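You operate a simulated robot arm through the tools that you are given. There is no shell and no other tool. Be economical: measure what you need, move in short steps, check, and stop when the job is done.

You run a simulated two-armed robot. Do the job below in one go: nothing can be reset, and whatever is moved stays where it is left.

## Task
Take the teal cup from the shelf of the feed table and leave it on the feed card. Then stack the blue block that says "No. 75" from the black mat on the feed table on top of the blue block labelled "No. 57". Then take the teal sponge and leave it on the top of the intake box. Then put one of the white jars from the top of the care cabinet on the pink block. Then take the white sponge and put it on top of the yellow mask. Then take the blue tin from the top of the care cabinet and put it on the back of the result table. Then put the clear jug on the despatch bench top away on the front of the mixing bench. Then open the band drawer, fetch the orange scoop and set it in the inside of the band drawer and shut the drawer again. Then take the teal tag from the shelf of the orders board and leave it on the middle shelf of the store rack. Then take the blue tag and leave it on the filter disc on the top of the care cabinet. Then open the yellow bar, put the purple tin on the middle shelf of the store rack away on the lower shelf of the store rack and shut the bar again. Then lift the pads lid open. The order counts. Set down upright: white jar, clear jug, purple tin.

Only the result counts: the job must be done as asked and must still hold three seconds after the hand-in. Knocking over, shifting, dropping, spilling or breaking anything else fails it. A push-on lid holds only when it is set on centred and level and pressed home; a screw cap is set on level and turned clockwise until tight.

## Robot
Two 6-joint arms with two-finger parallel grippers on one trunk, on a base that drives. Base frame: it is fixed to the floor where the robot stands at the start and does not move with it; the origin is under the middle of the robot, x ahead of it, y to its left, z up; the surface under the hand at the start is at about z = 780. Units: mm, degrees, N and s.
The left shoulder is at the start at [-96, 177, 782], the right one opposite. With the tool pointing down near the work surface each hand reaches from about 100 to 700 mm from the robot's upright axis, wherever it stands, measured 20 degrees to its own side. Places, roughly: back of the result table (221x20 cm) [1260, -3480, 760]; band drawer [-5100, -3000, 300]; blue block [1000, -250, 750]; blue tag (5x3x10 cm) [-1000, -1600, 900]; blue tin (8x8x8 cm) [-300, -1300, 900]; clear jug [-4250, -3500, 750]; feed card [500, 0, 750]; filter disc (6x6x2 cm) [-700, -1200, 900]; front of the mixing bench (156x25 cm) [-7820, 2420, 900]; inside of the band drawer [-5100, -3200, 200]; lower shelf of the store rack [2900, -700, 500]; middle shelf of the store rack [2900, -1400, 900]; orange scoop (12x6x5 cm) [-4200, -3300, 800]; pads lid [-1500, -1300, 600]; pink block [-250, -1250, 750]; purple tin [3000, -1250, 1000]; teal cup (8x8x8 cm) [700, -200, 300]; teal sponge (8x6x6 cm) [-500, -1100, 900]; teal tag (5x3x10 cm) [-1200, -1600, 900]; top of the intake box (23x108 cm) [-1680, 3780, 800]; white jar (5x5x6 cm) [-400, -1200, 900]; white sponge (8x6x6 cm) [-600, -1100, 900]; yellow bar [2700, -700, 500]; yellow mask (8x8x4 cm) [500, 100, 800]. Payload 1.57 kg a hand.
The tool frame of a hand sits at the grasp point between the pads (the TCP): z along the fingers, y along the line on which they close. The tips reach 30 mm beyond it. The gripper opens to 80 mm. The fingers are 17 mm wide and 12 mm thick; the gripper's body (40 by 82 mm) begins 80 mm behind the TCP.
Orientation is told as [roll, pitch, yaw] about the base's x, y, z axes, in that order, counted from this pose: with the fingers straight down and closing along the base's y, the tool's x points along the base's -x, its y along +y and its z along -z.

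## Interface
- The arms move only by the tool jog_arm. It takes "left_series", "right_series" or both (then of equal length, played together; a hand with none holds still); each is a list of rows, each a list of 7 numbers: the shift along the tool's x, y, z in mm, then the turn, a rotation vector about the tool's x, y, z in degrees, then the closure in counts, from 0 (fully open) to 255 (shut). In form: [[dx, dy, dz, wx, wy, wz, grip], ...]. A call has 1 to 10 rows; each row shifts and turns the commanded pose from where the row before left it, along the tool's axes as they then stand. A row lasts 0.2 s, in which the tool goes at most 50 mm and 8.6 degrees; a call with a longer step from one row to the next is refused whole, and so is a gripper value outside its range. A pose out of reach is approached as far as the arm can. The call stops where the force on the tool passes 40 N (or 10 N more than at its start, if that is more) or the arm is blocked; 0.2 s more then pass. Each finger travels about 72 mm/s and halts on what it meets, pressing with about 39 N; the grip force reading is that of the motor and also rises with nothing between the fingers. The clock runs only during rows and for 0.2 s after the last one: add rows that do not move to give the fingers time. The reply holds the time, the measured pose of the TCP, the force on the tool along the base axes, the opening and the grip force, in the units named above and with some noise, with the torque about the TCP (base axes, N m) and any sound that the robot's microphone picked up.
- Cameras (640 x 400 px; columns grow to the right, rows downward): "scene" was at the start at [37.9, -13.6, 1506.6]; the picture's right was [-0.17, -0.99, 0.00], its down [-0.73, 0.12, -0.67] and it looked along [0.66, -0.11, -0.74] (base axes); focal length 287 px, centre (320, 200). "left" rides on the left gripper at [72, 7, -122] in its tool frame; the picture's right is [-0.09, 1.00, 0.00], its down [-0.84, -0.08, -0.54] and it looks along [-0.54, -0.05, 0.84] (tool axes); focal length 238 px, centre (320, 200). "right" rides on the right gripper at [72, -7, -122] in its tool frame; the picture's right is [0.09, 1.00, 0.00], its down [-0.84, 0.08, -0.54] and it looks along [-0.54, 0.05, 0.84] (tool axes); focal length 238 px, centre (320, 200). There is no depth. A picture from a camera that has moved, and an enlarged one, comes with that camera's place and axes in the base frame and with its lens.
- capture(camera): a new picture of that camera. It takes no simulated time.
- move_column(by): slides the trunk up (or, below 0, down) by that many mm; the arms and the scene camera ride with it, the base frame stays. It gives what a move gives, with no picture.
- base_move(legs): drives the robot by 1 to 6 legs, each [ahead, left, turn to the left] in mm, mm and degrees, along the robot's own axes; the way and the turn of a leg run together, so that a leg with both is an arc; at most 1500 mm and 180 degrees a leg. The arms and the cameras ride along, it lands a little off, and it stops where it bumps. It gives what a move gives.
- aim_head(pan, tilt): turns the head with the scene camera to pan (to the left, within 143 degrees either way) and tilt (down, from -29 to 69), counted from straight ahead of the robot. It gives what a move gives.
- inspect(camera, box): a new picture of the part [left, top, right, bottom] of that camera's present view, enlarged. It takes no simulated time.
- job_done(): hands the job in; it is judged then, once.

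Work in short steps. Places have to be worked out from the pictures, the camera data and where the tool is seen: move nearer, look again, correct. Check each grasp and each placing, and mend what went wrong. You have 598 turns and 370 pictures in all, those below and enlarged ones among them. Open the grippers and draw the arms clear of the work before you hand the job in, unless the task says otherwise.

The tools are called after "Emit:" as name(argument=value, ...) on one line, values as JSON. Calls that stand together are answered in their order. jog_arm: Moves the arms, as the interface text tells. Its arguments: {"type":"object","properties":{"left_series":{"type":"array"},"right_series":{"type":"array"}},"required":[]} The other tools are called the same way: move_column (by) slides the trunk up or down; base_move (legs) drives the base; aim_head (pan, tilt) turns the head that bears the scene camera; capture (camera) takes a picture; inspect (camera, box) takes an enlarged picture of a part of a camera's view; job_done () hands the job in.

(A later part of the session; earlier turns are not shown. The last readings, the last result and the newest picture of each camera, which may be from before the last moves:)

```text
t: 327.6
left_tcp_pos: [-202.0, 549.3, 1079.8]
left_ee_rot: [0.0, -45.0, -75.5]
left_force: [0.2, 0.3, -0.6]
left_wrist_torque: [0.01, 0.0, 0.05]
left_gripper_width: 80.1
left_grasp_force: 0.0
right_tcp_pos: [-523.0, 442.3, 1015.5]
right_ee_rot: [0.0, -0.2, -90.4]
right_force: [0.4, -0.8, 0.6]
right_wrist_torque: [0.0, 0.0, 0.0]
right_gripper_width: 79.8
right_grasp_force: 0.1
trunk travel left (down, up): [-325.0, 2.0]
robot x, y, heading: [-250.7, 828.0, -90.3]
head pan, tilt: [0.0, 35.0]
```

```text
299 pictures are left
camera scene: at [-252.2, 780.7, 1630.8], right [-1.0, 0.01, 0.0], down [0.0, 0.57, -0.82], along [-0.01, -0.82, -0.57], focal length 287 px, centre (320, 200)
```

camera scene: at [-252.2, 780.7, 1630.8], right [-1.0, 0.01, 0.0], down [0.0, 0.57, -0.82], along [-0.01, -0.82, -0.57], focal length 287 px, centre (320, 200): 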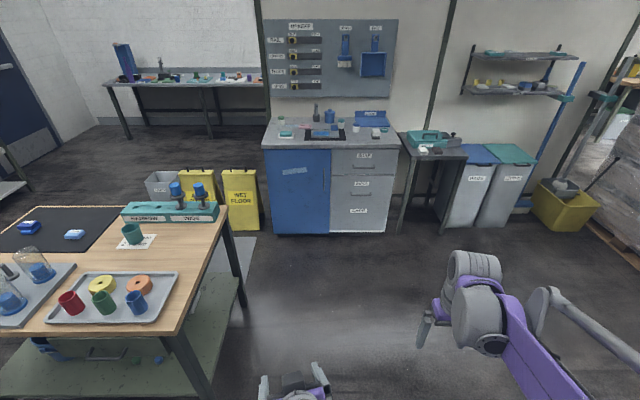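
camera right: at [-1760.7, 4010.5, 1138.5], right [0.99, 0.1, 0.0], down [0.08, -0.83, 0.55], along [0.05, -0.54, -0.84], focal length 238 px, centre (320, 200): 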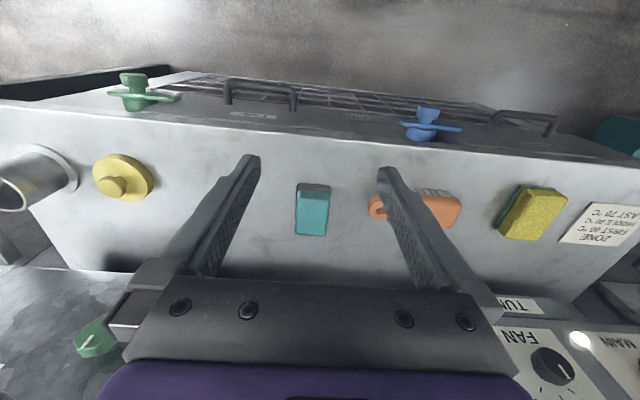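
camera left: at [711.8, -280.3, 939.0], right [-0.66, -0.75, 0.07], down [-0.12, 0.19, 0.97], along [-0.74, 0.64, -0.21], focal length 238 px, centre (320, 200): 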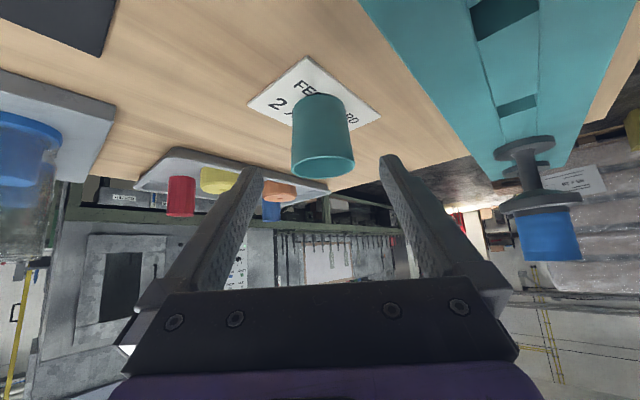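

All fine. I straighten the left hand and move it to its side, then drive up to the cabinet.

Emit:
jog_arm(left_series=[[0, 25, 0, 0, 7.5, 0, 0], [0, 25, 0, 0, 7.5, 0, 0], [0, 25, 0, 0, 7.5, 0, 0], [0, 25, 0, 0, 7.5, 0, 0], [0, 25, 0, 0, 7.5, 0, 0], [0, 25, 0, 0, 7.5, 0, 0], [0, 0, 0, 0, 0, 7.5, 0], [0, 0, 0, 0, 0, 7.5, 0]], right_series=[[0, 0, -20, 0, 0, 0, 0], [0, 0, -20, 0, 0, 0, 0], [0, 0, -20, 0, 0, 0, 0], [0, 0, 0, 0, 0, 0, 0], [0, 0, 0, 0, 0, 0, 0], [0, 0, 0, 0, 0, 0, 0], [0, 0, 0, 0, 0, 0, 0], [0, 0, 0, 0, 0, 0, 0]])

Emit:
base_move(legs=[[1400, 0, 0.3]])

Emit:
aim_head(pan=0, tilt=50)

Emit:
capture(camera="scene")

```text
t: 329.4
left_tcp_pos: [-55.3, 585.4, 1078.9]
left_ee_rot: [-0.1, 0.1, -90.5]
left_force: [0.9, -0.2, 0.1]
left_wrist_torque: [-0.01, 0.0, 0.05]
left_gripper_width: 79.9
left_grasp_force: 0.1
right_tcp_pos: [-522.8, 441.3, 1075.8]
right_ee_rot: [-0.1, -0.2, -90.4]
right_force: [0.3, -0.2, 0.1]
right_wrist_torque: [-0.02, 0.0, 0.03]
right_gripper_width: 80.2
right_grasp_force: 0.1
trunk travel left (down, up): [-325.0, 2.0]
robot x, y, heading: [-250.8, 823.5, -90.2]
head pan, tilt: [0.0, 35.0]
```

```text
t: 336.3
left_tcp_pos: [-59.8, -809.8, 1079.9]
left_ee_rot: [-0.1, 0.2, -90.0]
left_force: [-0.6, -0.6, -0.7]
left_wrist_torque: [-0.05, -0.01, -0.02]
left_gripper_width: 79.8
left_grasp_force: 0.0
right_tcp_pos: [-523.2, -956.0, 1075.2]
right_ee_rot: [0.0, -0.2, -90.0]
right_force: [-0.5, 0.2, -0.2]
right_wrist_torque: [0.06, -0.02, 0.0]
right_gripper_width: 80.0
right_grasp_force: 0.3
trunk travel left (down, up): [-325.0, 2.0]
robot x, y, heading: [-254.2, -569.3, -89.8]
head pan, tilt: [0.0, 35.0]
```

```text
t: 337.1
left_tcp_pos: [-59.2, -808.5, 1078.7]
left_ee_rot: [0.1, 0.1, -90.0]
left_force: [-0.2, -0.1, -0.2]
left_wrist_torque: [0.03, 0.02, 0.03]
left_gripper_width: 79.9
left_grasp_force: 0.2
right_tcp_pos: [-523.0, -958.3, 1075.4]
right_ee_rot: [0.0, -0.2, -90.0]
right_force: [-0.6, 0.1, -0.6]
right_wrist_torque: [0.01, -0.02, -0.01]
right_gripper_width: 80.0
right_grasp_force: 0.1
trunk travel left (down, up): [-325.0, 2.0]
robot x, y, heading: [-258.6, -571.9, -90.0]
head pan, tilt: [0.0, 50.0]
```

```text
298 pictures are left
camera scene: at [-255.5, -604.9, 1609.1], right [-1.0, 0.0, 0.0], down [0.0, 0.77, -0.64], along [0.0, -0.64, -0.77], focal length 287 px, centre (320, 200)
```

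scene: 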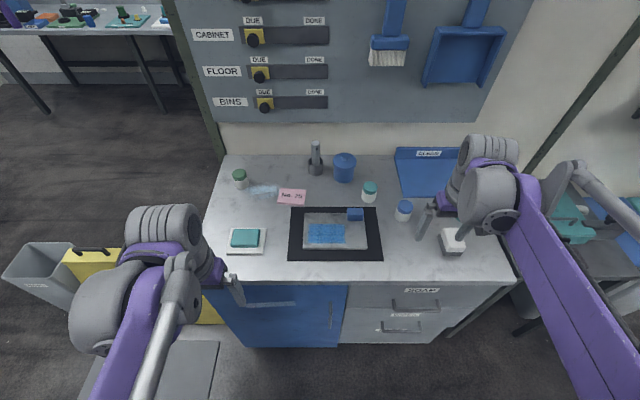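

I move the right hand above the jar with the teal cap and view it.

Emit:
jog_arm(right_series=[[-30, 27, 0, 0, 0, 0, 0], [-30, 27, 0, 0, 0, 0, 0], [-30, 27, 0, 0, 0, 0, 0], [-30, 27, 0, 0, 0, 0, 0], [0, 0, 0, 0, 0, 0, 0]])

Emit:
capture(camera="right")

Emit:
inspect(camera="scene", box=[220, 140, 430, 270])

```text
t: 338.3
left_tcp_pos: [-59.7, -808.9, 1080.2]
left_ee_rot: [0.0, 0.1, -90.0]
left_force: [0.4, 0.4, -0.4]
left_wrist_torque: [-0.02, -0.01, 0.02]
left_gripper_width: 80.0
left_grasp_force: 0.0
right_tcp_pos: [-416.3, -1077.7, 1076.0]
right_ee_rot: [0.0, -0.3, -89.9]
right_force: [-0.7, 0.5, -0.4]
right_wrist_torque: [-0.01, 0.02, 0.0]
right_gripper_width: 80.0
right_grasp_force: 0.0
trunk travel left (down, up): [-325.0, 2.0]
robot x, y, heading: [-257.7, -572.1, -89.9]
head pan, tilt: [0.0, 50.0]
```

```text
297 pictures are left
camera right: at [-422.5, -1004.3, 1198.1], right [1.0, 0.09, 0.0], down [0.08, -0.83, 0.55], along [0.05, -0.54, -0.84], focal length 238 px, centre (320, 200)
```

right: 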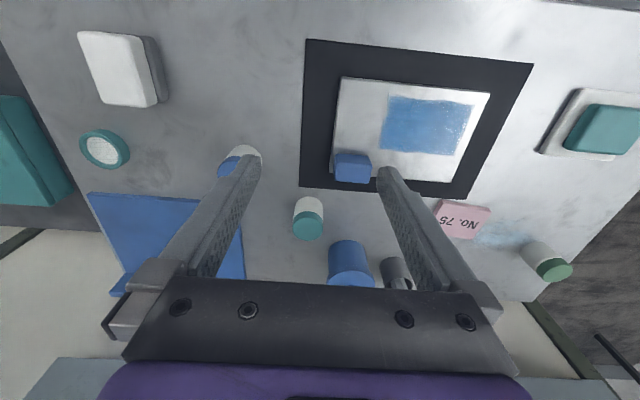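

```text
3.05 times, centred on (325, 205) of scene
camera zoom: at [-256.0, -604.0, 1609.0], right [-1.0, 0.0, 0.0], down [0.0, 0.77, -0.64], along [0.0, -0.64, -0.77], focal length 874 px, centre (305, 185)
```

zoom: 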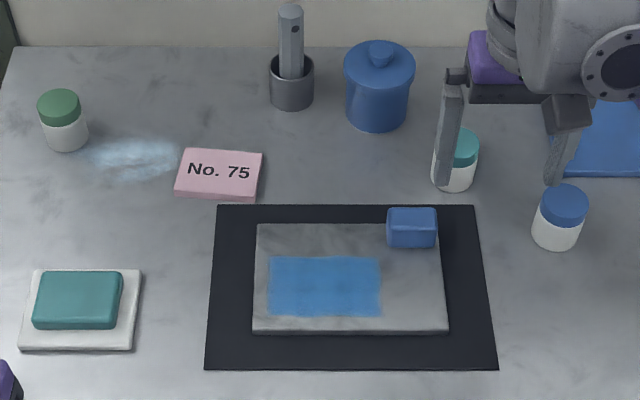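

Triangulated: jar (teal cap) at ≈(-418,-1245), cabinet top z≈850, jar top ≈910; pink block at ≈(-157,-1236), top ≈870. I move the base 75 mm closer and go above the jar.

Emit:
base_move(legs=[[75, 0, 0]])

Emit:
jog_arm(right_series=[[-25, 0, 20, 0, 0, 0, 0], [-25, 0, 20, 0, 0, 0, 0], [-20, 0, 20, 0, 0, 0, 0], [-20, 0, 20, 0, 0, 0, 0], [0, 0, 0, 0, 0, 0, 0]])

Emit:
capture(camera="right")

```text
t: 339.3
left_tcp_pos: [-59.7, -881.8, 1077.5]
left_ee_rot: [-0.1, 0.1, -90.0]
left_force: [0.7, -0.4, -0.5]
left_wrist_torque: [-0.03, -0.01, 0.0]
left_gripper_width: 80.1
left_grasp_force: 0.0
right_tcp_pos: [-415.2, -1151.3, 1075.2]
right_ee_rot: [0.0, -0.2, -90.0]
right_force: [-1.0, 0.5, 1.4]
right_wrist_torque: [-0.02, -0.03, 0.01]
right_gripper_width: 80.0
right_grasp_force: 0.0
trunk travel left (down, up): [-325.0, 2.0]
robot x, y, heading: [-253.5, -645.4, -90.3]
head pan, tilt: [0.0, 50.0]
```

```text
t: 340.5
left_tcp_pos: [-59.7, -882.7, 1078.8]
left_ee_rot: [-0.1, 0.1, -90.0]
left_force: [-0.4, 0.5, 0.0]
left_wrist_torque: [0.01, 0.0, 0.01]
left_gripper_width: 80.0
left_grasp_force: 0.1
right_tcp_pos: [-414.7, -1240.0, 995.8]
right_ee_rot: [0.0, -0.2, -90.0]
right_force: [-0.8, -0.5, -0.5]
right_wrist_torque: [-0.01, 0.01, -0.03]
right_gripper_width: 79.7
right_grasp_force: 0.0
trunk travel left (down, up): [-325.0, 2.0]
robot x, y, heading: [-255.4, -644.6, -89.6]
head pan, tilt: [0.0, 50.0]
```

```text
295 pictures are left
camera right: at [-422.1, -1168.3, 1118.3], right [1.0, 0.09, 0.0], down [0.08, -0.83, 0.55], along [0.05, -0.54, -0.84], focal length 238 px, centre (320, 200)
```

right: 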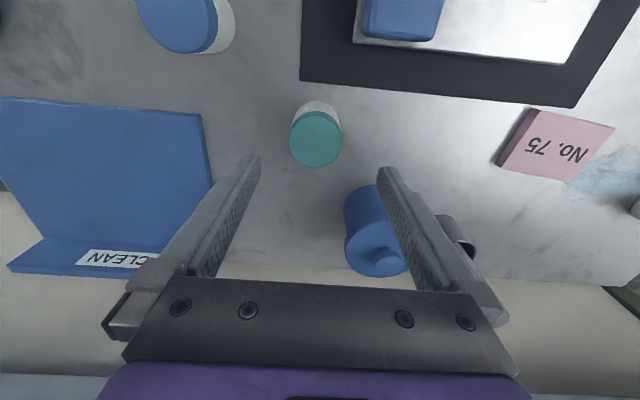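

Emit:
jog_arm(right_series=[[6, -5, 30, 0, 0, 0, 0], [0, 0, 30, 0, 0, 0, 0], [0, 0, 0, 0, 0, 0, 0]])

Emit:
capture(camera="right")

```text
t: 341.3
left_tcp_pos: [-58.9, -882.7, 1080.6]
left_ee_rot: [0.0, 0.1, -90.0]
left_force: [-1.2, 0.1, -0.3]
left_wrist_torque: [-0.01, 0.01, -0.03]
left_gripper_width: 80.0
left_grasp_force: 0.1
right_tcp_pos: [-420.3, -1235.8, 936.2]
right_ee_rot: [-0.1, -0.1, -90.0]
right_force: [0.6, 0.0, -0.4]
right_wrist_torque: [0.0, 0.01, 0.01]
right_gripper_width: 80.0
right_grasp_force: 0.0
trunk travel left (down, up): [-325.0, 2.0]
robot x, y, heading: [-258.3, -639.3, -89.6]
head pan, tilt: [0.0, 50.0]
```

```text
294 pictures are left
camera right: at [-427.2, -1162.2, 1058.9], right [1.0, 0.09, 0.0], down [0.08, -0.83, 0.55], along [0.05, -0.54, -0.84], focal length 238 px, centre (320, 200)
```

right: 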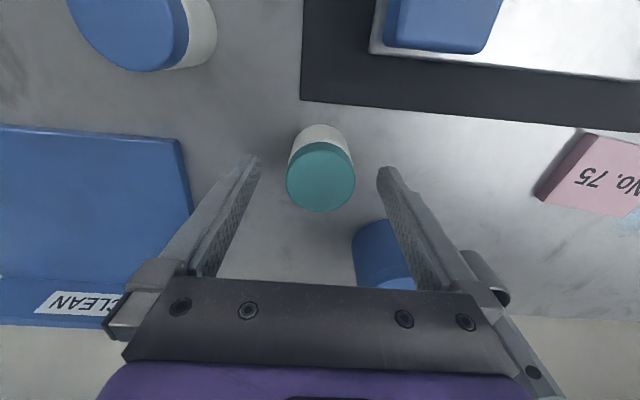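

Centred over the jar. Descend and grip.

Emit:
jog_arm(right_series=[[-1, 0, 25, 0, 0, 0, 0], [0, 0, 18, 0, 0, 0, 0], [0, 0, 5, 0, 0, 0, 0], [0, 0, 0, 0, 0, 0, 255], [0, 0, 0, 0, 0, 0, 255], [0, 0, 0, 0, 0, 0, 255], [0, 0, 0, 0, 0, 0, 255]])

Emit:
jog_arm(right_series=[[0, 0, -20, 0, 0, 0, 255], [0, 0, -30, 0, 0, 0, 255], [0, 0, 0, 0, 0, 0, 255]])

Emit:
capture(camera="right")

```text
t: 342.9
left_tcp_pos: [-58.1, -881.0, 1080.4]
left_ee_rot: [-0.1, 0.0, -90.0]
left_force: [0.3, -0.7, 0.1]
left_wrist_torque: [-0.01, -0.02, -0.01]
left_gripper_width: 79.8
left_grasp_force: 0.1
right_tcp_pos: [-419.6, -1236.1, 890.5]
right_ee_rot: [0.0, -0.4, -90.0]
right_force: [3.9, -4.6, 33.8]
right_wrist_torque: [0.13, -0.37, -0.1]
right_gripper_width: 46.5
right_grasp_force: 38.6
trunk travel left (down, up): [-325.0, 2.0]
robot x, y, heading: [-256.1, -645.0, -89.9]
head pan, tilt: [0.0, 50.0]
```

```text
t: 343.7
left_tcp_pos: [-60.6, -883.0, 1079.6]
left_ee_rot: [0.1, 0.1, -90.0]
left_force: [0.5, 0.2, -0.4]
left_wrist_torque: [-0.01, -0.02, 0.01]
left_gripper_width: 80.1
left_grasp_force: 0.0
right_tcp_pos: [-420.3, -1237.4, 937.2]
right_ee_rot: [0.0, -0.2, -90.0]
right_force: [0.5, 0.5, 0.0]
right_wrist_torque: [0.02, 0.0, 0.0]
right_gripper_width: 46.4
right_grasp_force: 39.1
trunk travel left (down, up): [-325.0, 2.0]
robot x, y, heading: [-256.0, -643.9, -89.9]
head pan, tilt: [0.0, 50.0]
```

```text
293 pictures are left
camera right: at [-426.6, -1163.6, 1060.6], right [1.0, 0.09, 0.0], down [0.08, -0.83, 0.54], along [0.05, -0.54, -0.84], focal length 238 px, centre (320, 200)
```

right: 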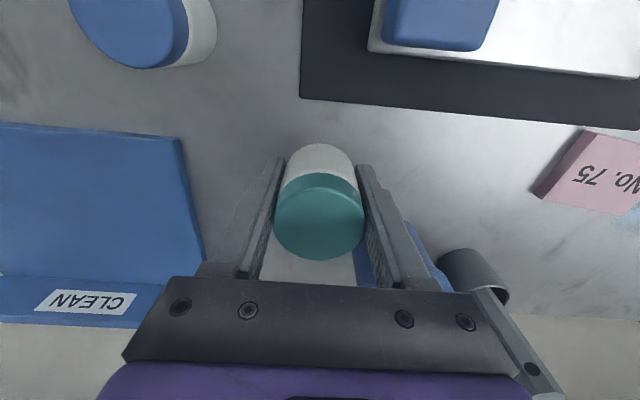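

Tips touched the top: surface is z≈860, so the jar base is 30 mm below TCP. I lift, back off slightly, move across to the pink block and look.

Emit:
jog_arm(right_series=[[30, 0, -25, 0, 0, 0, 255], [30, 0, -25, 0, 0, 0, 255], [0, 43, 0, 0, 0, 0, 255], [0, 43, 0, 0, 0, 0, 255], [0, 43, 0, 0, 0, 0, 255], [0, 43, 0, 0, 0, 0, 255], [0, 43, 0, 0, 0, 0, 255], [0, 43, 0, 0, 0, 0, 255], [0, 0, 0, 0, 0, 0, 255]])

Emit:
capture(camera="right")

Emit:
inspect(camera="scene", box=[220, 100, 430, 230])

```text
t: 345.7
left_tcp_pos: [-59.0, -882.4, 1079.3]
left_ee_rot: [0.0, 0.1, -89.9]
left_force: [0.0, -0.3, -0.8]
left_wrist_torque: [-0.01, 0.07, -0.02]
left_gripper_width: 79.9
left_grasp_force: 0.1
right_tcp_pos: [-163.3, -1177.6, 987.2]
right_ee_rot: [0.0, -0.2, -90.0]
right_force: [-0.4, 0.1, -1.9]
right_wrist_torque: [-0.03, 0.02, 0.0]
right_gripper_width: 46.5
right_grasp_force: 38.7
trunk travel left (down, up): [-325.0, 2.0]
robot x, y, heading: [-256.8, -648.7, -89.7]
head pan, tilt: [0.0, 50.0]
```

```text
292 pictures are left
camera right: at [-169.8, -1103.5, 1109.9], right [1.0, 0.09, 0.0], down [0.08, -0.83, 0.55], along [0.05, -0.54, -0.84], focal length 238 px, centre (320, 200)
```

right: 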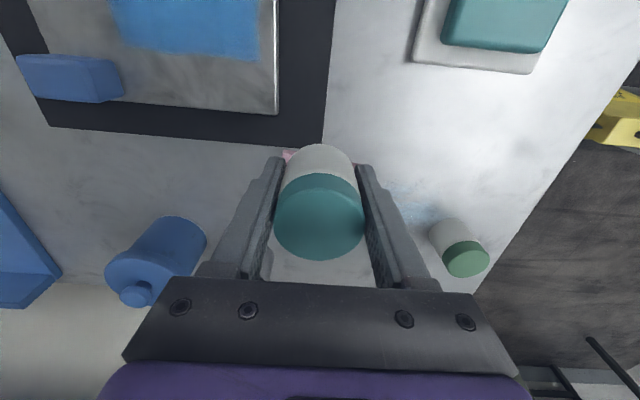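

```text
3.05 times, centred on (325, 165) of scene
camera zoom: at [-256.3, -678.5, 1609.1], right [-1.0, 0.0, 0.0], down [0.0, 0.77, -0.64], along [0.0, -0.64, -0.77], focal length 874 px, centre (305, 307)
```

zoom: 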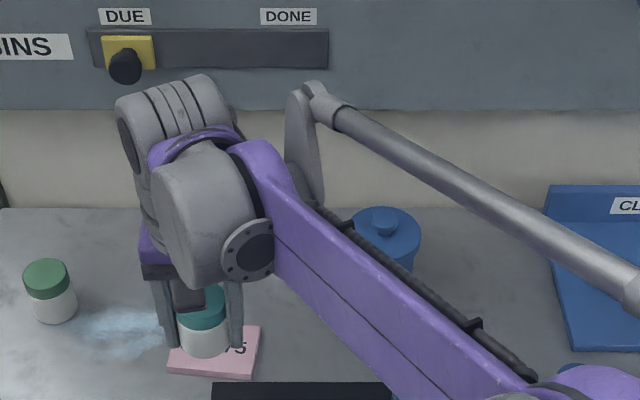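

Pink block ≈88×60 mm, centred at (-162,-1229). I move the jar there and lower with force checks.

Emit:
jog_arm(right_series=[[-26, 1, 20, 0, 0, 0, 255], [-25, 0, 20, 0, 0, 0, 255], [0, 0, 8, 0, 0, 0, 255], [0, 0, 0, 0, 0, 0, 255]])

Emit:
inspect(camera="scene", box=[220, 130, 360, 230])

Emit:
capture(camera="right")

```text
t: 346.7
left_tcp_pos: [-58.3, -883.6, 1079.7]
left_ee_rot: [0.0, 0.1, -90.0]
left_force: [1.3, 0.8, 0.2]
left_wrist_torque: [0.01, -0.02, 0.02]
left_gripper_width: 79.9
left_grasp_force: 0.0
right_tcp_pos: [-162.0, -1227.6, 939.0]
right_ee_rot: [-0.1, -0.2, -90.0]
right_force: [-0.5, 0.3, -1.5]
right_wrist_torque: [-0.01, -0.01, -0.01]
right_gripper_width: 46.5
right_grasp_force: 38.6
trunk travel left (down, up): [-325.0, 2.0]
robot x, y, heading: [-258.8, -645.4, -89.8]
head pan, tilt: [0.0, 50.0]
```

```text
4.00 times, centred on (290, 180) of scene
camera zoom: at [-255.5, -678.8, 1609.1], right [-1.0, 0.0, 0.0], down [0.0, 0.77, -0.64], along [0.0, -0.64, -0.77], focal length 1147 px, centre (440, 280)
```

zoom: 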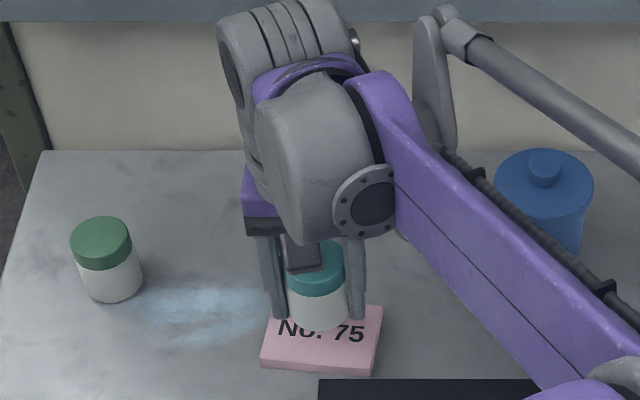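

```text
289 pictures are left
camera right: at [-169.0, -1155.0, 1061.9], right [1.0, 0.09, 0.0], down [0.08, -0.83, 0.55], along [0.05, -0.54, -0.84], focal length 238 px, centre (320, 200)
```

right: 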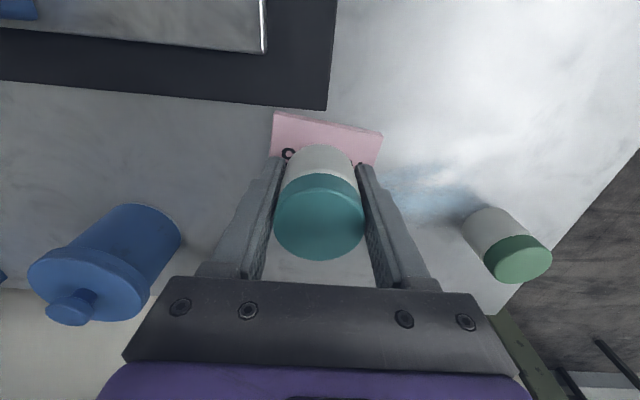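

Emit:
jog_arm(right_series=[[-3, 2, 12, 0, 0, 0, 255], [0, 0, 3, 0, 0, 0, 255], [0, 0, 0, 0, 0, 0, 255]])

Emit:
jog_arm(right_series=[[0, 0, 3, 0, 0, 0, 255], [0, 0, 0, 0, 0, 0, 255]])

Emit:
jog_arm(right_series=[[0, 0, 3, 0, 0, 0, 255], [0, 0, 0, 0, 0, 0, 255]])

```text
t: 347.5
left_tcp_pos: [-59.1, -882.4, 1079.2]
left_ee_rot: [-0.2, 0.1, -90.1]
left_force: [0.1, -0.8, -0.3]
left_wrist_torque: [-0.02, 0.01, -0.02]
left_gripper_width: 79.7
left_grasp_force: 0.2
right_tcp_pos: [-159.5, -1230.0, 924.6]
right_ee_rot: [0.0, -0.2, -90.1]
right_force: [0.5, 0.4, -1.1]
right_wrist_torque: [0.0, 0.01, 0.02]
right_gripper_width: 46.4
right_grasp_force: 39.5
trunk travel left (down, up): [-325.0, 2.0]
robot x, y, heading: [-259.4, -643.5, -89.7]
head pan, tilt: [0.0, 50.0]
```

```text
t: 348.1
left_tcp_pos: [-59.7, -882.8, 1079.3]
left_ee_rot: [0.1, 0.2, -90.0]
left_force: [-0.3, -0.1, -0.9]
left_wrist_torque: [0.0, -0.02, -0.02]
left_gripper_width: 79.9
left_grasp_force: 0.0
right_tcp_pos: [-159.6, -1231.8, 921.1]
right_ee_rot: [0.0, -0.3, -90.0]
right_force: [0.4, -0.5, -0.6]
right_wrist_torque: [0.01, 0.02, 0.0]
right_gripper_width: 46.3
right_grasp_force: 38.4
trunk travel left (down, up): [-325.0, 2.0]
robot x, y, heading: [-258.4, -645.3, -89.7]
head pan, tilt: [0.0, 50.0]
```

```text
t: 348.7
left_tcp_pos: [-59.3, -883.0, 1079.6]
left_ee_rot: [0.0, 0.1, -90.1]
left_force: [-0.1, 0.1, 0.8]
left_wrist_torque: [0.01, 0.0, -0.01]
left_gripper_width: 79.8
left_grasp_force: 0.1
right_tcp_pos: [-160.1, -1231.8, 917.7]
right_ee_rot: [0.0, -0.1, -90.1]
right_force: [0.9, -0.1, -0.6]
right_wrist_torque: [-0.05, -0.01, 0.0]
right_gripper_width: 46.2
right_grasp_force: 39.2
trunk travel left (down, up): [-325.0, 2.0]
robot x, y, heading: [-256.8, -645.5, -90.0]
head pan, tilt: [0.0, 50.0]
```

Emit:
jog_arm(right_series=[[0, 0, 2, 0, 0, 0, 255], [0, 0, 2, 0, 0, 0, 255], [0, 0, 0, 0, 0, 0, 255]])

Emit:
jog_arm(right_series=[[0, 0, 2, 0, 0, 0, 255], [0, 0, 0, 0, 0, 0, 255]])

```text
t: 349.5
left_tcp_pos: [-59.2, -882.0, 1078.7]
left_ee_rot: [0.0, 0.1, -89.9]
left_force: [-0.3, 1.1, 0.0]
left_wrist_torque: [-0.01, 0.03, 0.01]
left_gripper_width: 80.0
left_grasp_force: 0.0
right_tcp_pos: [-159.9, -1231.2, 914.5]
right_ee_rot: [0.0, -0.2, -90.0]
right_force: [-0.3, -0.1, -0.7]
right_wrist_torque: [-0.01, 0.01, 0.03]
right_gripper_width: 46.3
right_grasp_force: 39.4
trunk travel left (down, up): [-325.0, 2.0]
robot x, y, heading: [-257.2, -646.2, -90.0]
head pan, tilt: [0.0, 50.0]
```

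```text
t: 350.1
left_tcp_pos: [-59.1, -882.7, 1080.7]
left_ee_rot: [0.1, 0.1, -90.0]
left_force: [0.1, -0.1, 0.7]
left_wrist_torque: [-0.01, -0.02, -0.01]
left_gripper_width: 79.8
left_grasp_force: 0.0
right_tcp_pos: [-159.2, -1231.2, 912.2]
right_ee_rot: [0.0, -0.1, -90.0]
right_force: [0.2, 0.2, -0.2]
right_wrist_torque: [0.02, 0.01, 0.0]
right_gripper_width: 46.5
right_grasp_force: 39.4
trunk travel left (down, up): [-325.0, 2.0]
robot x, y, heading: [-255.5, -643.2, -89.9]
head pan, tilt: [0.0, 50.0]
```

Emit:
jog_arm(right_series=[[0, 0, 2, 0, 0, 0, 255], [0, 0, 2, 0, 0, 0, 255], [0, 0, 0, 0, 0, 0, 255]])

Emit:
capture(camera="right")

```text
t: 350.9
left_tcp_pos: [-58.5, -881.7, 1078.9]
left_ee_rot: [0.0, 0.0, -89.9]
left_force: [0.2, 0.1, 0.7]
left_wrist_torque: [0.02, -0.01, 0.01]
left_gripper_width: 79.9
left_grasp_force: 0.0
right_tcp_pos: [-159.0, -1231.2, 908.7]
right_ee_rot: [-0.1, -0.3, -90.0]
right_force: [-0.2, -0.6, -0.7]
right_wrist_torque: [-0.01, -0.03, 0.03]
right_gripper_width: 46.6
right_grasp_force: 39.0
trunk travel left (down, up): [-325.0, 2.0]
robot x, y, heading: [-258.2, -643.5, -90.0]
head pan, tilt: [0.0, 50.0]
```

```text
288 pictures are left
camera right: at [-166.4, -1157.8, 1031.3], right [1.0, 0.09, 0.0], down [0.08, -0.83, 0.55], along [0.05, -0.54, -0.84], focal length 238 px, centre (320, 200)
```

right: 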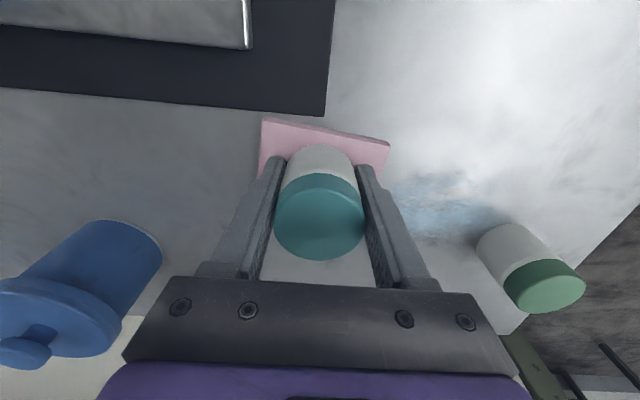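

Emit:
jog_arm(right_series=[[0, 0, 2, 0, 0, 0, 255], [0, 0, 1.5, 0, 0, 0, 255], [0, 0, 0, 0, 0, 0, 255]])

Emit:
jog_arm(right_series=[[0, 0, 2, 0, 0, 0, 255], [0, 0, 0, 0, 0, 0, 255]])

```text
t: 351.7
left_tcp_pos: [-58.5, -882.7, 1079.7]
left_ee_rot: [0.0, 0.0, -89.9]
left_force: [-0.6, 0.3, -0.2]
left_wrist_torque: [0.05, -0.03, 0.01]
left_gripper_width: 80.1
left_grasp_force: 0.0
right_tcp_pos: [-158.9, -1230.6, 904.7]
right_ee_rot: [0.0, -0.2, -90.0]
right_force: [0.3, -0.1, -1.0]
right_wrist_torque: [0.01, -0.01, -0.02]
right_gripper_width: 46.5
right_grasp_force: 40.1
trunk travel left (down, up): [-325.0, 2.0]
robot x, y, heading: [-256.1, -646.5, -89.9]
head pan, tilt: [0.0, 50.0]
```

```text
t: 352.3
left_tcp_pos: [-59.6, -882.1, 1079.4]
left_ee_rot: [0.0, 0.2, -89.9]
left_force: [0.4, -0.3, -0.2]
left_wrist_torque: [-0.02, -0.02, 0.02]
left_gripper_width: 79.9
left_grasp_force: 0.0
right_tcp_pos: [-159.5, -1231.5, 903.8]
right_ee_rot: [0.0, -0.2, -90.0]
right_force: [-0.1, -0.6, -0.6]
right_wrist_torque: [0.04, -0.01, -0.03]
right_gripper_width: 46.5
right_grasp_force: 39.1
trunk travel left (down, up): [-325.0, 2.0]
robot x, y, heading: [-252.1, -645.8, -89.8]
head pan, tilt: [0.0, 50.0]
```

Emit:
jog_arm(right_series=[[0, 0, 2, 0, 0, 0, 255], [0, 0, 0, 0, 0, 0, 255]])

Emit:
jog_arm(right_series=[[0, 0, 2, 0, 0, 0, 255], [0, 0, 0, 0, 0, 0, 255]])

```text
t: 352.9
left_tcp_pos: [-59.4, -882.7, 1079.9]
left_ee_rot: [0.1, 0.1, -90.0]
left_force: [0.4, 0.3, 0.3]
left_wrist_torque: [0.0, -0.03, -0.01]
left_gripper_width: 79.9
left_grasp_force: 0.1
right_tcp_pos: [-158.1, -1230.3, 901.1]
right_ee_rot: [0.0, -0.3, -90.0]
right_force: [-0.1, -2.1, 8.8]
right_wrist_torque: [-0.06, 0.01, 0.01]
right_gripper_width: 46.4
right_grasp_force: 38.9
trunk travel left (down, up): [-325.0, 2.0]
robot x, y, heading: [-255.2, -645.5, -89.7]
head pan, tilt: [0.0, 50.0]
```

```text
t: 353.5
left_tcp_pos: [-60.5, -881.3, 1080.1]
left_ee_rot: [0.0, 0.0, -90.0]
left_force: [0.0, -0.5, 1.1]
left_wrist_torque: [0.0, 0.0, -0.03]
left_gripper_width: 79.9
left_grasp_force: 0.0
right_tcp_pos: [-158.9, -1229.2, 901.4]
right_ee_rot: [0.0, -0.5, -89.9]
right_force: [1.8, -6.8, 33.2]
right_wrist_torque: [-0.19, 0.02, 0.06]
right_gripper_width: 46.4
right_grasp_force: 39.3
trunk travel left (down, up): [-325.0, 2.0]
robot x, y, heading: [-256.3, -643.4, -90.1]
head pan, tilt: [0.0, 50.0]
```

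Contact at 901. Release and rise.

Emit:
jog_arm(right_series=[[0, 0, -1.8, 0, 0, 0, 255], [0, 0, 0, 0, 0, 0, 150], [0, 0, 0, 0, 0, 0, 60], [0, 0, 0, 0, 0, 0, 0], [0, 0, 0, 0, 0, 0, 0], [0, 0, -40, 0, 0, 0, 0], [0, 0, -50, 0, 0, 0, 0], [30, 0, -40, 0, 0, 0, 0], [30, 0, 0, 0, 0, 0, 0], [0, 0, 0, 0, 0, 0, 0]])

Emit:
capture(camera="right")

```text
t: 355.7
left_tcp_pos: [-60.2, -882.3, 1079.1]
left_ee_rot: [0.0, 0.1, -90.0]
left_force: [-0.8, -0.3, 0.7]
left_wrist_torque: [0.0, -0.02, -0.02]
left_gripper_width: 80.4
left_grasp_force: 0.1
right_tcp_pos: [-159.1, -1169.6, 1030.5]
right_ee_rot: [0.0, -0.2, -90.0]
right_force: [-0.4, -0.4, 0.2]
right_wrist_torque: [0.02, 0.02, 0.01]
right_gripper_width: 80.1
right_grasp_force: 0.0
trunk travel left (down, up): [-325.0, 2.0]
robot x, y, heading: [-254.7, -643.7, -90.0]
head pan, tilt: [0.0, 50.0]
```

```text
287 pictures are left
camera right: at [-166.4, -1096.9, 1153.3], right [1.0, 0.09, 0.0], down [0.08, -0.83, 0.54], along [0.05, -0.54, -0.84], focal length 238 px, centre (320, 200)
```

right: 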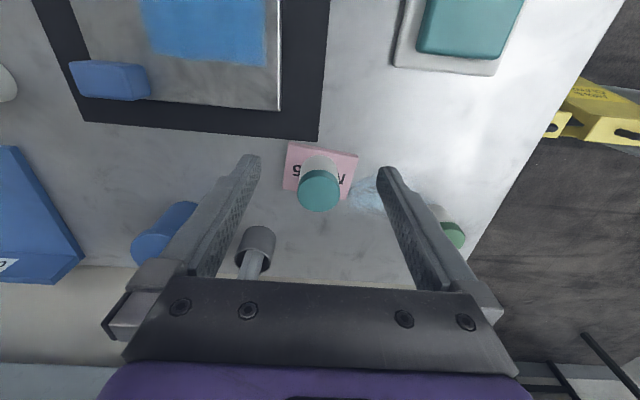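

Jar stands on the pink block. Now the white sponge at ≈(-641,-1046); I move the right hand over it.

Emit:
jog_arm(right_series=[[16, -47, 0, 0, 0, 0, 0], [16, -47, 0, 0, 0, 0, 0], [16, -47, 0, 0, 0, 0, 0], [16, -47, 0, 0, 0, 0, 0], [16, -47, 0, 0, 0, 0, 0], [16, -47, 0, 0, 0, 0, 0], [16, -47, 0, 0, 0, 0, 0], [16, -47, 0, 0, 0, 0, 0], [0, -47, 0, 0, 0, 0, 0], [0, -47, 0, 0, 0, 0, 0]])

Emit:
capture(camera="right")

```text
t: 357.9
left_tcp_pos: [-60.1, -882.9, 1080.7]
left_ee_rot: [0.0, 0.2, -89.9]
left_force: [0.3, 0.1, 0.2]
left_wrist_torque: [0.02, -0.02, -0.03]
left_gripper_width: 80.1
left_grasp_force: 0.0
right_tcp_pos: [-631.9, -1041.5, 1029.9]
right_ee_rot: [0.0, -0.2, -89.9]
right_force: [-0.2, 0.8, -1.1]
right_wrist_torque: [-0.01, 0.01, 0.03]
right_gripper_width: 79.9
right_grasp_force: 0.1
trunk travel left (down, up): [-325.0, 2.0]
robot x, y, heading: [-255.3, -643.4, -90.2]
head pan, tilt: [0.0, 50.0]
```

```text
286 pictures are left
camera right: at [-639.2, -968.6, 1153.8], right [1.0, 0.09, 0.0], down [0.08, -0.83, 0.55], along [0.05, -0.54, -0.84], focal length 238 px, centre (320, 200)
```

right: 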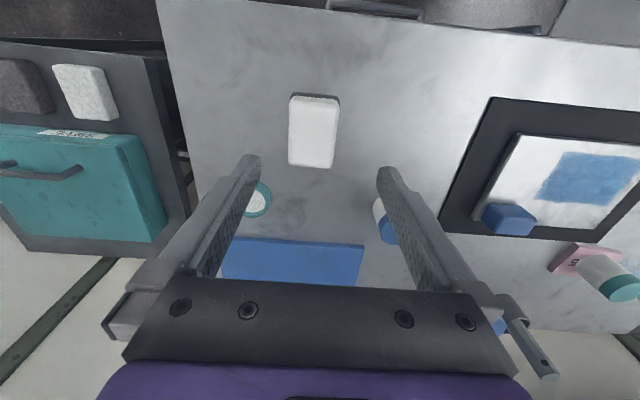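

Emit:
jog_arm(right_series=[[-3, -3.3, 40, 0, 0, 0, 0], [-3, -3.3, 40, 0, 0, 0, 0], [0, 0, 30, 0, 0, 0, 0], [0, 0, 0, 0, 0, 0, 0]])

Emit:
capture(camera="right")

```text
t: 358.9
left_tcp_pos: [-58.5, -882.2, 1080.0]
left_ee_rot: [-0.2, 0.1, -90.1]
left_force: [0.2, -0.9, -0.6]
left_wrist_torque: [0.03, 0.02, -0.01]
left_gripper_width: 79.9
left_grasp_force: 0.1
right_tcp_pos: [-637.1, -1048.8, 920.6]
right_ee_rot: [0.0, -0.2, -90.0]
right_force: [-0.1, 0.7, -0.7]
right_wrist_torque: [0.04, -0.02, 0.0]
right_gripper_width: 80.1
right_grasp_force: 0.0
trunk travel left (down, up): [-325.0, 2.0]
robot x, y, heading: [-255.3, -645.3, -89.7]
head pan, tilt: [0.0, 50.0]
```

```text
285 pictures are left
camera right: at [-644.5, -975.3, 1042.6], right [1.0, 0.09, 0.0], down [0.08, -0.83, 0.55], along [0.05, -0.54, -0.84], focal length 238 px, centre (320, 200)
```

right: 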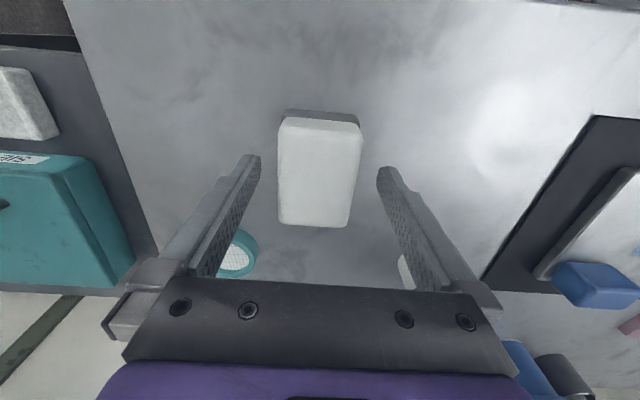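

Aligned; descend, grip, lift.

Emit:
jog_arm(right_series=[[3, 0, 15, 0, 0, 0, 0], [0, 0, 9, 0, 0, 0, 0], [0, 0, 3.5, 0, 0, 0, 0], [0, 0, 0, 0, 0, 0, 255], [0, 0, 0, 0, 0, 0, 255], [0, 0, 0, 0, 0, 0, 255], [0, 0, -25, 0, 0, 0, 255], [0, 0, -40, 0, 0, 0, 255], [0, 0, -40, 0, 0, 0, 255], [0, 0, 0, 0, 0, 0, 255]])

Emit:
capture(camera="right")

```text
t: 361.1
left_tcp_pos: [-58.4, -883.5, 1079.0]
left_ee_rot: [0.0, 0.1, -90.0]
left_force: [0.1, 0.0, -0.3]
left_wrist_torque: [0.01, 0.01, 0.02]
left_gripper_width: 80.4
left_grasp_force: 0.0
right_tcp_pos: [-635.6, -1046.5, 997.3]
right_ee_rot: [-0.1, -0.3, -90.0]
right_force: [-0.1, 0.2, -1.2]
right_wrist_torque: [-0.03, -0.01, -0.01]
right_gripper_width: 54.3
right_grasp_force: 39.1
trunk travel left (down, up): [-325.0, 2.0]
robot x, y, heading: [-254.1, -642.6, -90.0]
head pan, tilt: [0.0, 50.0]
```

```text
284 pictures are left
camera right: at [-643.1, -973.7, 1120.5], right [1.0, 0.09, 0.0], down [0.08, -0.83, 0.55], along [0.05, -0.54, -0.84], focal length 238 px, centre (320, 200)
```

right: 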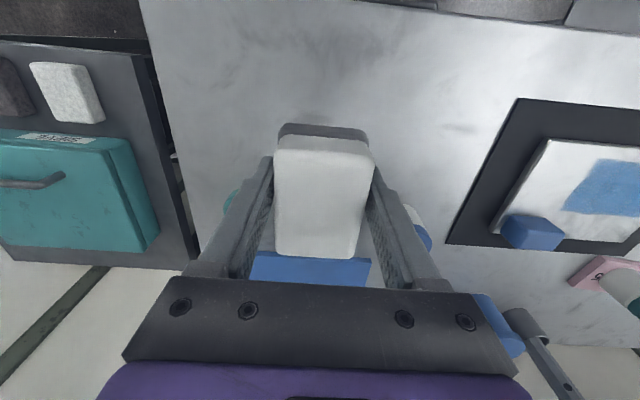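

White sponge held. I raise and draw the arm in, then drive round to the front of the feed table.

Emit:
jog_arm(right_series=[[10, 38, -22, 0, 0, 0, 255], [10, 38, -22, 0, 0, 0, 255], [10, 38, -22, 0, 0, 0, 255], [10, 38, -22, 0, 0, 0, 255], [0, 0, 0, 0, 0, 0, 255]])

Emit:
base_move(legs=[[-400, 0, 0], [0, 0, 90], [0, 480, 0], [230, 0, 0]])

Emit:
capture(camera="scene")

Emit:
capture(camera="right")

```text
t: 362.3
left_tcp_pos: [-60.5, -883.3, 1078.9]
left_ee_rot: [0.0, 0.1, -90.0]
left_force: [-0.4, -0.3, 0.2]
left_wrist_torque: [-0.01, -0.01, 0.03]
left_gripper_width: 79.9
left_grasp_force: 0.0
right_tcp_pos: [-483.7, -1006.6, 1086.1]
right_ee_rot: [0.1, -0.2, -90.0]
right_force: [-0.1, -0.5, -2.4]
right_wrist_torque: [0.04, -0.05, 0.0]
right_gripper_width: 53.9
right_grasp_force: 39.0
trunk travel left (down, up): [-325.0, 2.0]
robot x, y, heading: [-253.1, -642.9, -90.1]
head pan, tilt: [0.0, 50.0]
```

```text
t: 374.2
left_tcp_pos: [181.0, 432.3, 1079.6]
left_ee_rot: [-0.1, 0.2, 0.4]
left_force: [-0.9, 0.1, 0.6]
left_wrist_torque: [0.02, 0.05, 0.03]
left_gripper_width: 80.1
left_grasp_force: 0.0
right_tcp_pos: [306.7, 8.2, 1084.5]
right_ee_rot: [0.0, -0.2, 0.5]
right_force: [0.4, 1.0, -0.6]
right_wrist_torque: [-0.02, 0.07, -0.01]
right_gripper_width: 54.1
right_grasp_force: 39.6
trunk travel left (down, up): [-325.0, 2.0]
robot x, y, heading: [-62.7, 237.7, 0.6]
head pan, tilt: [0.0, 50.0]
stopped in leg 4: the robot was blocked; the commanded pose is now the measured one
```

```text
283 pictures are left
camera scene: at [-21.3, 235.1, 1609.3], right [0.01, -1.0, 0.0], down [-0.77, -0.01, -0.64], along [0.64, 0.01, -0.77], focal length 287 px, centre (320, 200)
```

scene: 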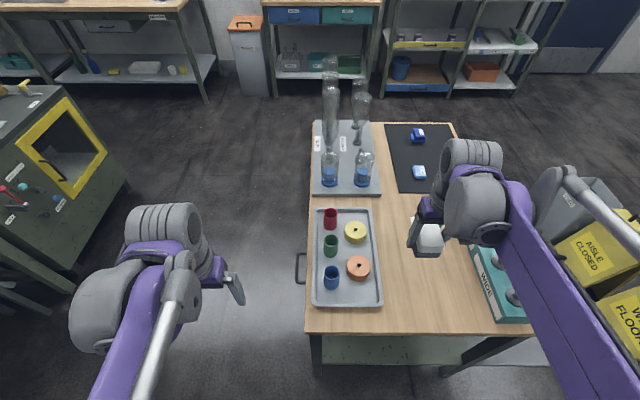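

```text
282 pictures are left
camera right: at [235.0, 3.0, 1207.5], right [-0.1, 0.99, 0.0], down [0.84, 0.08, 0.54], along [0.54, 0.05, -0.84], focal length 238 px, centre (320, 200)
```

right: 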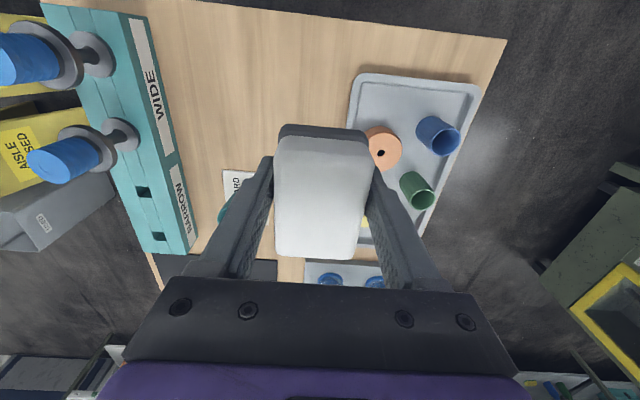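

Yellow mask at ≈(496,131). I move the sponge above it and look.

Emit:
jog_arm(right_series=[[-36, 24, 20, 0, 0, 0, 255], [-36, 24, 20, 0, 0, 0, 255], [-36, 24, 20, 0, 0, 0, 255], [-36, 24, 20, 0, 0, 0, 255], [-36, 24, 20, 0, 0, 0, 255], [0, 0, 30, 0, 0, 0, 255], [0, 0, 0, 0, 0, 0, 255]])

Emit:
capture(camera="right")

Emit:
inspect(camera="scene", box=[290, 180, 440, 280])

```text
t: 375.9
left_tcp_pos: [177.4, 433.9, 1079.2]
left_ee_rot: [-0.1, 0.0, 0.4]
left_force: [0.7, 0.2, 0.4]
left_wrist_torque: [0.01, 0.03, 0.04]
left_gripper_width: 79.8
left_grasp_force: 0.1
right_tcp_pos: [482.9, 129.7, 953.4]
right_ee_rot: [0.1, -0.2, 0.5]
right_force: [0.3, -0.2, 0.2]
right_wrist_torque: [-0.01, 0.0, 0.03]
right_gripper_width: 54.1
right_grasp_force: 39.3
trunk travel left (down, up): [-325.0, 2.0]
robot x, y, heading: [-62.2, 232.6, 0.6]
head pan, tilt: [0.0, 50.0]
```

```text
281 pictures are left
camera right: at [410.2, 123.7, 1077.6], right [-0.1, 1.0, 0.0], down [0.83, 0.08, 0.55], along [0.54, 0.05, -0.84], focal length 238 px, centre (320, 200)
```

right: 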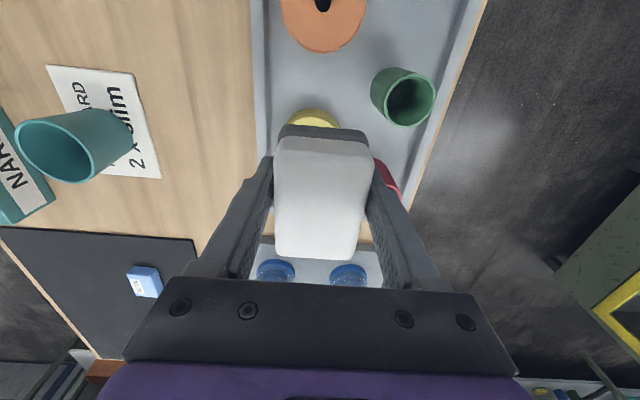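

```text
4.00 times, centred on (365, 230) of scene
camera zoom: at [-26.9, 235.3, 1609.1], right [0.01, -1.0, 0.0], down [-0.77, -0.01, -0.64], along [0.64, 0.01, -0.77], focal length 1147 px, centre (140, 80)
```

zoom: 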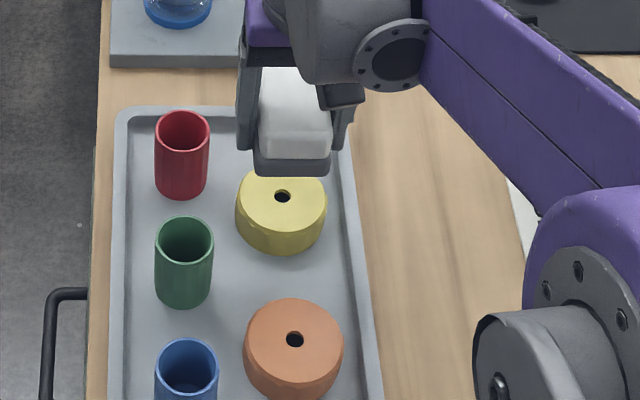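

Mask centre ≈(500,123), top z≈828. I shift and lower.

Emit:
jog_arm(right_series=[[-17, -7, 20, 0, 0, 0, 255], [0, 0, 40, 0, 0, 0, 255], [0, 0, 10, 0, 0, 0, 255], [0, 0, 0, 0, 0, 0, 255]])

Emit:
capture(camera="right")

Emit:
inspect(camera="scene", box=[290, 180, 440, 280])

```text
t: 376.9
left_tcp_pos: [176.7, 433.3, 1078.5]
left_ee_rot: [0.0, 0.1, 0.4]
left_force: [-0.4, -0.3, -1.0]
left_wrist_torque: [0.0, -0.01, 0.04]
left_gripper_width: 79.9
left_grasp_force: 0.1
right_tcp_pos: [500.0, 122.1, 885.8]
right_ee_rot: [0.1, -0.2, 0.5]
right_force: [-0.2, -0.7, -1.5]
right_wrist_torque: [0.01, 0.0, 0.02]
right_gripper_width: 54.2
right_grasp_force: 39.0
trunk travel left (down, up): [-325.0, 2.0]
robot x, y, heading: [-62.0, 234.3, 0.5]
head pan, tilt: [0.0, 50.0]
```

```text
279 pictures are left
camera right: at [427.1, 117.1, 1008.2], right [-0.1, 1.0, 0.0], down [0.83, 0.08, 0.55], along [0.54, 0.05, -0.84], focal length 238 px, centre (320, 200)
```

right: 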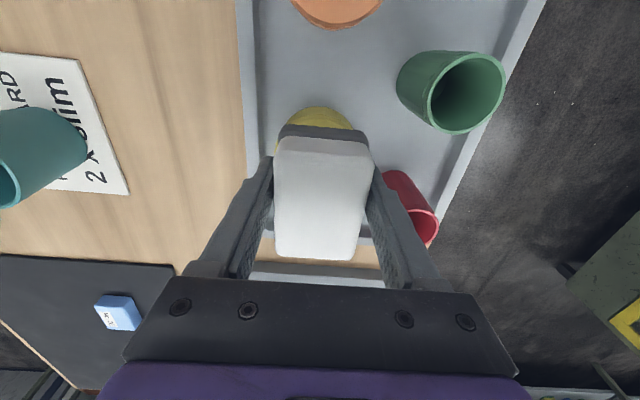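

```text
4.00 times, centred on (365, 230) of scene
camera zoom: at [-26.8, 235.1, 1609.1], right [0.01, -1.0, 0.0], down [-0.77, -0.01, -0.64], along [0.64, 0.01, -0.77], focal length 1147 px, centre (140, 80)
```

zoom: 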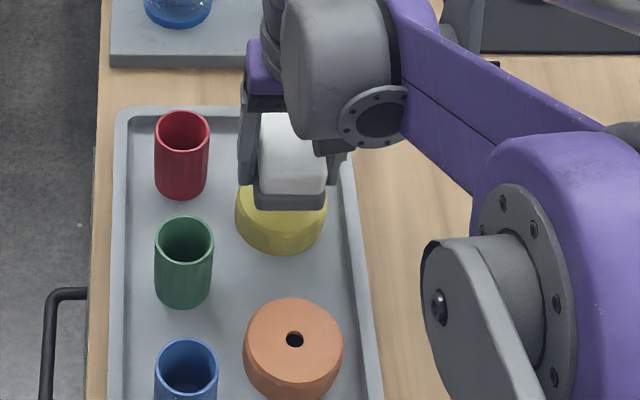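

Emit:
jog_arm(right_series=[[-2, -2.5, 12, 0, 0, 0, 255], [0, 0, 5, 0, 0, 0, 255], [0, 0, 0, 0, 0, 0, 255]])

Emit:
jog_arm(right_series=[[0, 0, 3, 0, 0, 0, 255], [0, 0, 0, 0, 0, 0, 255]])

Emit:
jog_arm(right_series=[[0, 0, 3, 0, 0, 0, 255], [0, 0, 0, 0, 0, 0, 255]])

Emit:
jog_arm(right_series=[[0, 0, 2.5, 0, 0, 0, 255], [0, 0, 0, 0, 0, 0, 255]])

```text
t: 377.6
left_tcp_pos: [176.6, 433.8, 1079.1]
left_ee_rot: [0.1, 0.1, 0.5]
left_force: [-0.3, -0.1, -0.4]
left_wrist_torque: [0.01, 0.0, 0.01]
left_gripper_width: 79.9
left_grasp_force: 0.2
right_tcp_pos: [501.7, 120.3, 866.6]
right_ee_rot: [-0.1, -0.2, 0.5]
right_force: [-0.6, 0.1, -0.7]
right_wrist_torque: [-0.01, 0.03, 0.0]
right_gripper_width: 54.0
right_grasp_force: 39.3
trunk travel left (down, up): [-325.0, 2.0]
robot x, y, heading: [-60.4, 235.6, 0.5]
head pan, tilt: [0.0, 50.0]
```

```text
t: 378.2
left_tcp_pos: [176.4, 433.1, 1079.1]
left_ee_rot: [0.0, 0.2, 0.3]
left_force: [1.4, 0.9, -1.0]
left_wrist_torque: [0.01, -0.02, 0.0]
left_gripper_width: 79.9
left_grasp_force: 0.1
right_tcp_pos: [501.2, 121.3, 865.9]
right_ee_rot: [0.0, -0.2, 0.3]
right_force: [0.3, -0.2, -1.1]
right_wrist_torque: [-0.02, -0.01, -0.01]
right_gripper_width: 54.3
right_grasp_force: 38.7
trunk travel left (down, up): [-325.0, 2.0]
robot x, y, heading: [-62.8, 237.0, 0.5]
head pan, tilt: [0.0, 50.0]
```

```text
t: 378.9
left_tcp_pos: [177.9, 433.1, 1079.0]
left_ee_rot: [0.1, 0.1, 0.4]
left_force: [-0.1, 0.0, 0.0]
left_wrist_torque: [-0.04, 0.01, 0.0]
left_gripper_width: 80.2
left_grasp_force: 0.0
right_tcp_pos: [500.6, 120.2, 862.5]
right_ee_rot: [0.0, -0.1, 0.5]
right_force: [0.8, -0.1, -0.4]
right_wrist_torque: [-0.05, -0.03, -0.04]
right_gripper_width: 54.3
right_grasp_force: 38.8
trunk travel left (down, up): [-325.0, 2.0]
robot x, y, heading: [-64.6, 239.2, 0.4]
head pan, tilt: [0.0, 50.0]
```

```text
t: 379.4
left_tcp_pos: [176.7, 433.0, 1078.7]
left_ee_rot: [0.0, 0.1, 0.4]
left_force: [0.2, -0.7, -0.7]
left_wrist_torque: [-0.02, 0.0, -0.01]
left_gripper_width: 79.9
left_grasp_force: 0.1
right_tcp_pos: [502.0, 121.3, 859.0]
right_ee_rot: [0.0, -0.2, 0.3]
right_force: [-0.3, -0.2, -1.1]
right_wrist_torque: [-0.01, 0.0, -0.03]
right_gripper_width: 53.8
right_grasp_force: 39.4
trunk travel left (down, up): [-325.0, 2.0]
robot x, y, heading: [-61.8, 234.2, 0.4]
head pan, tilt: [0.0, 50.0]
```

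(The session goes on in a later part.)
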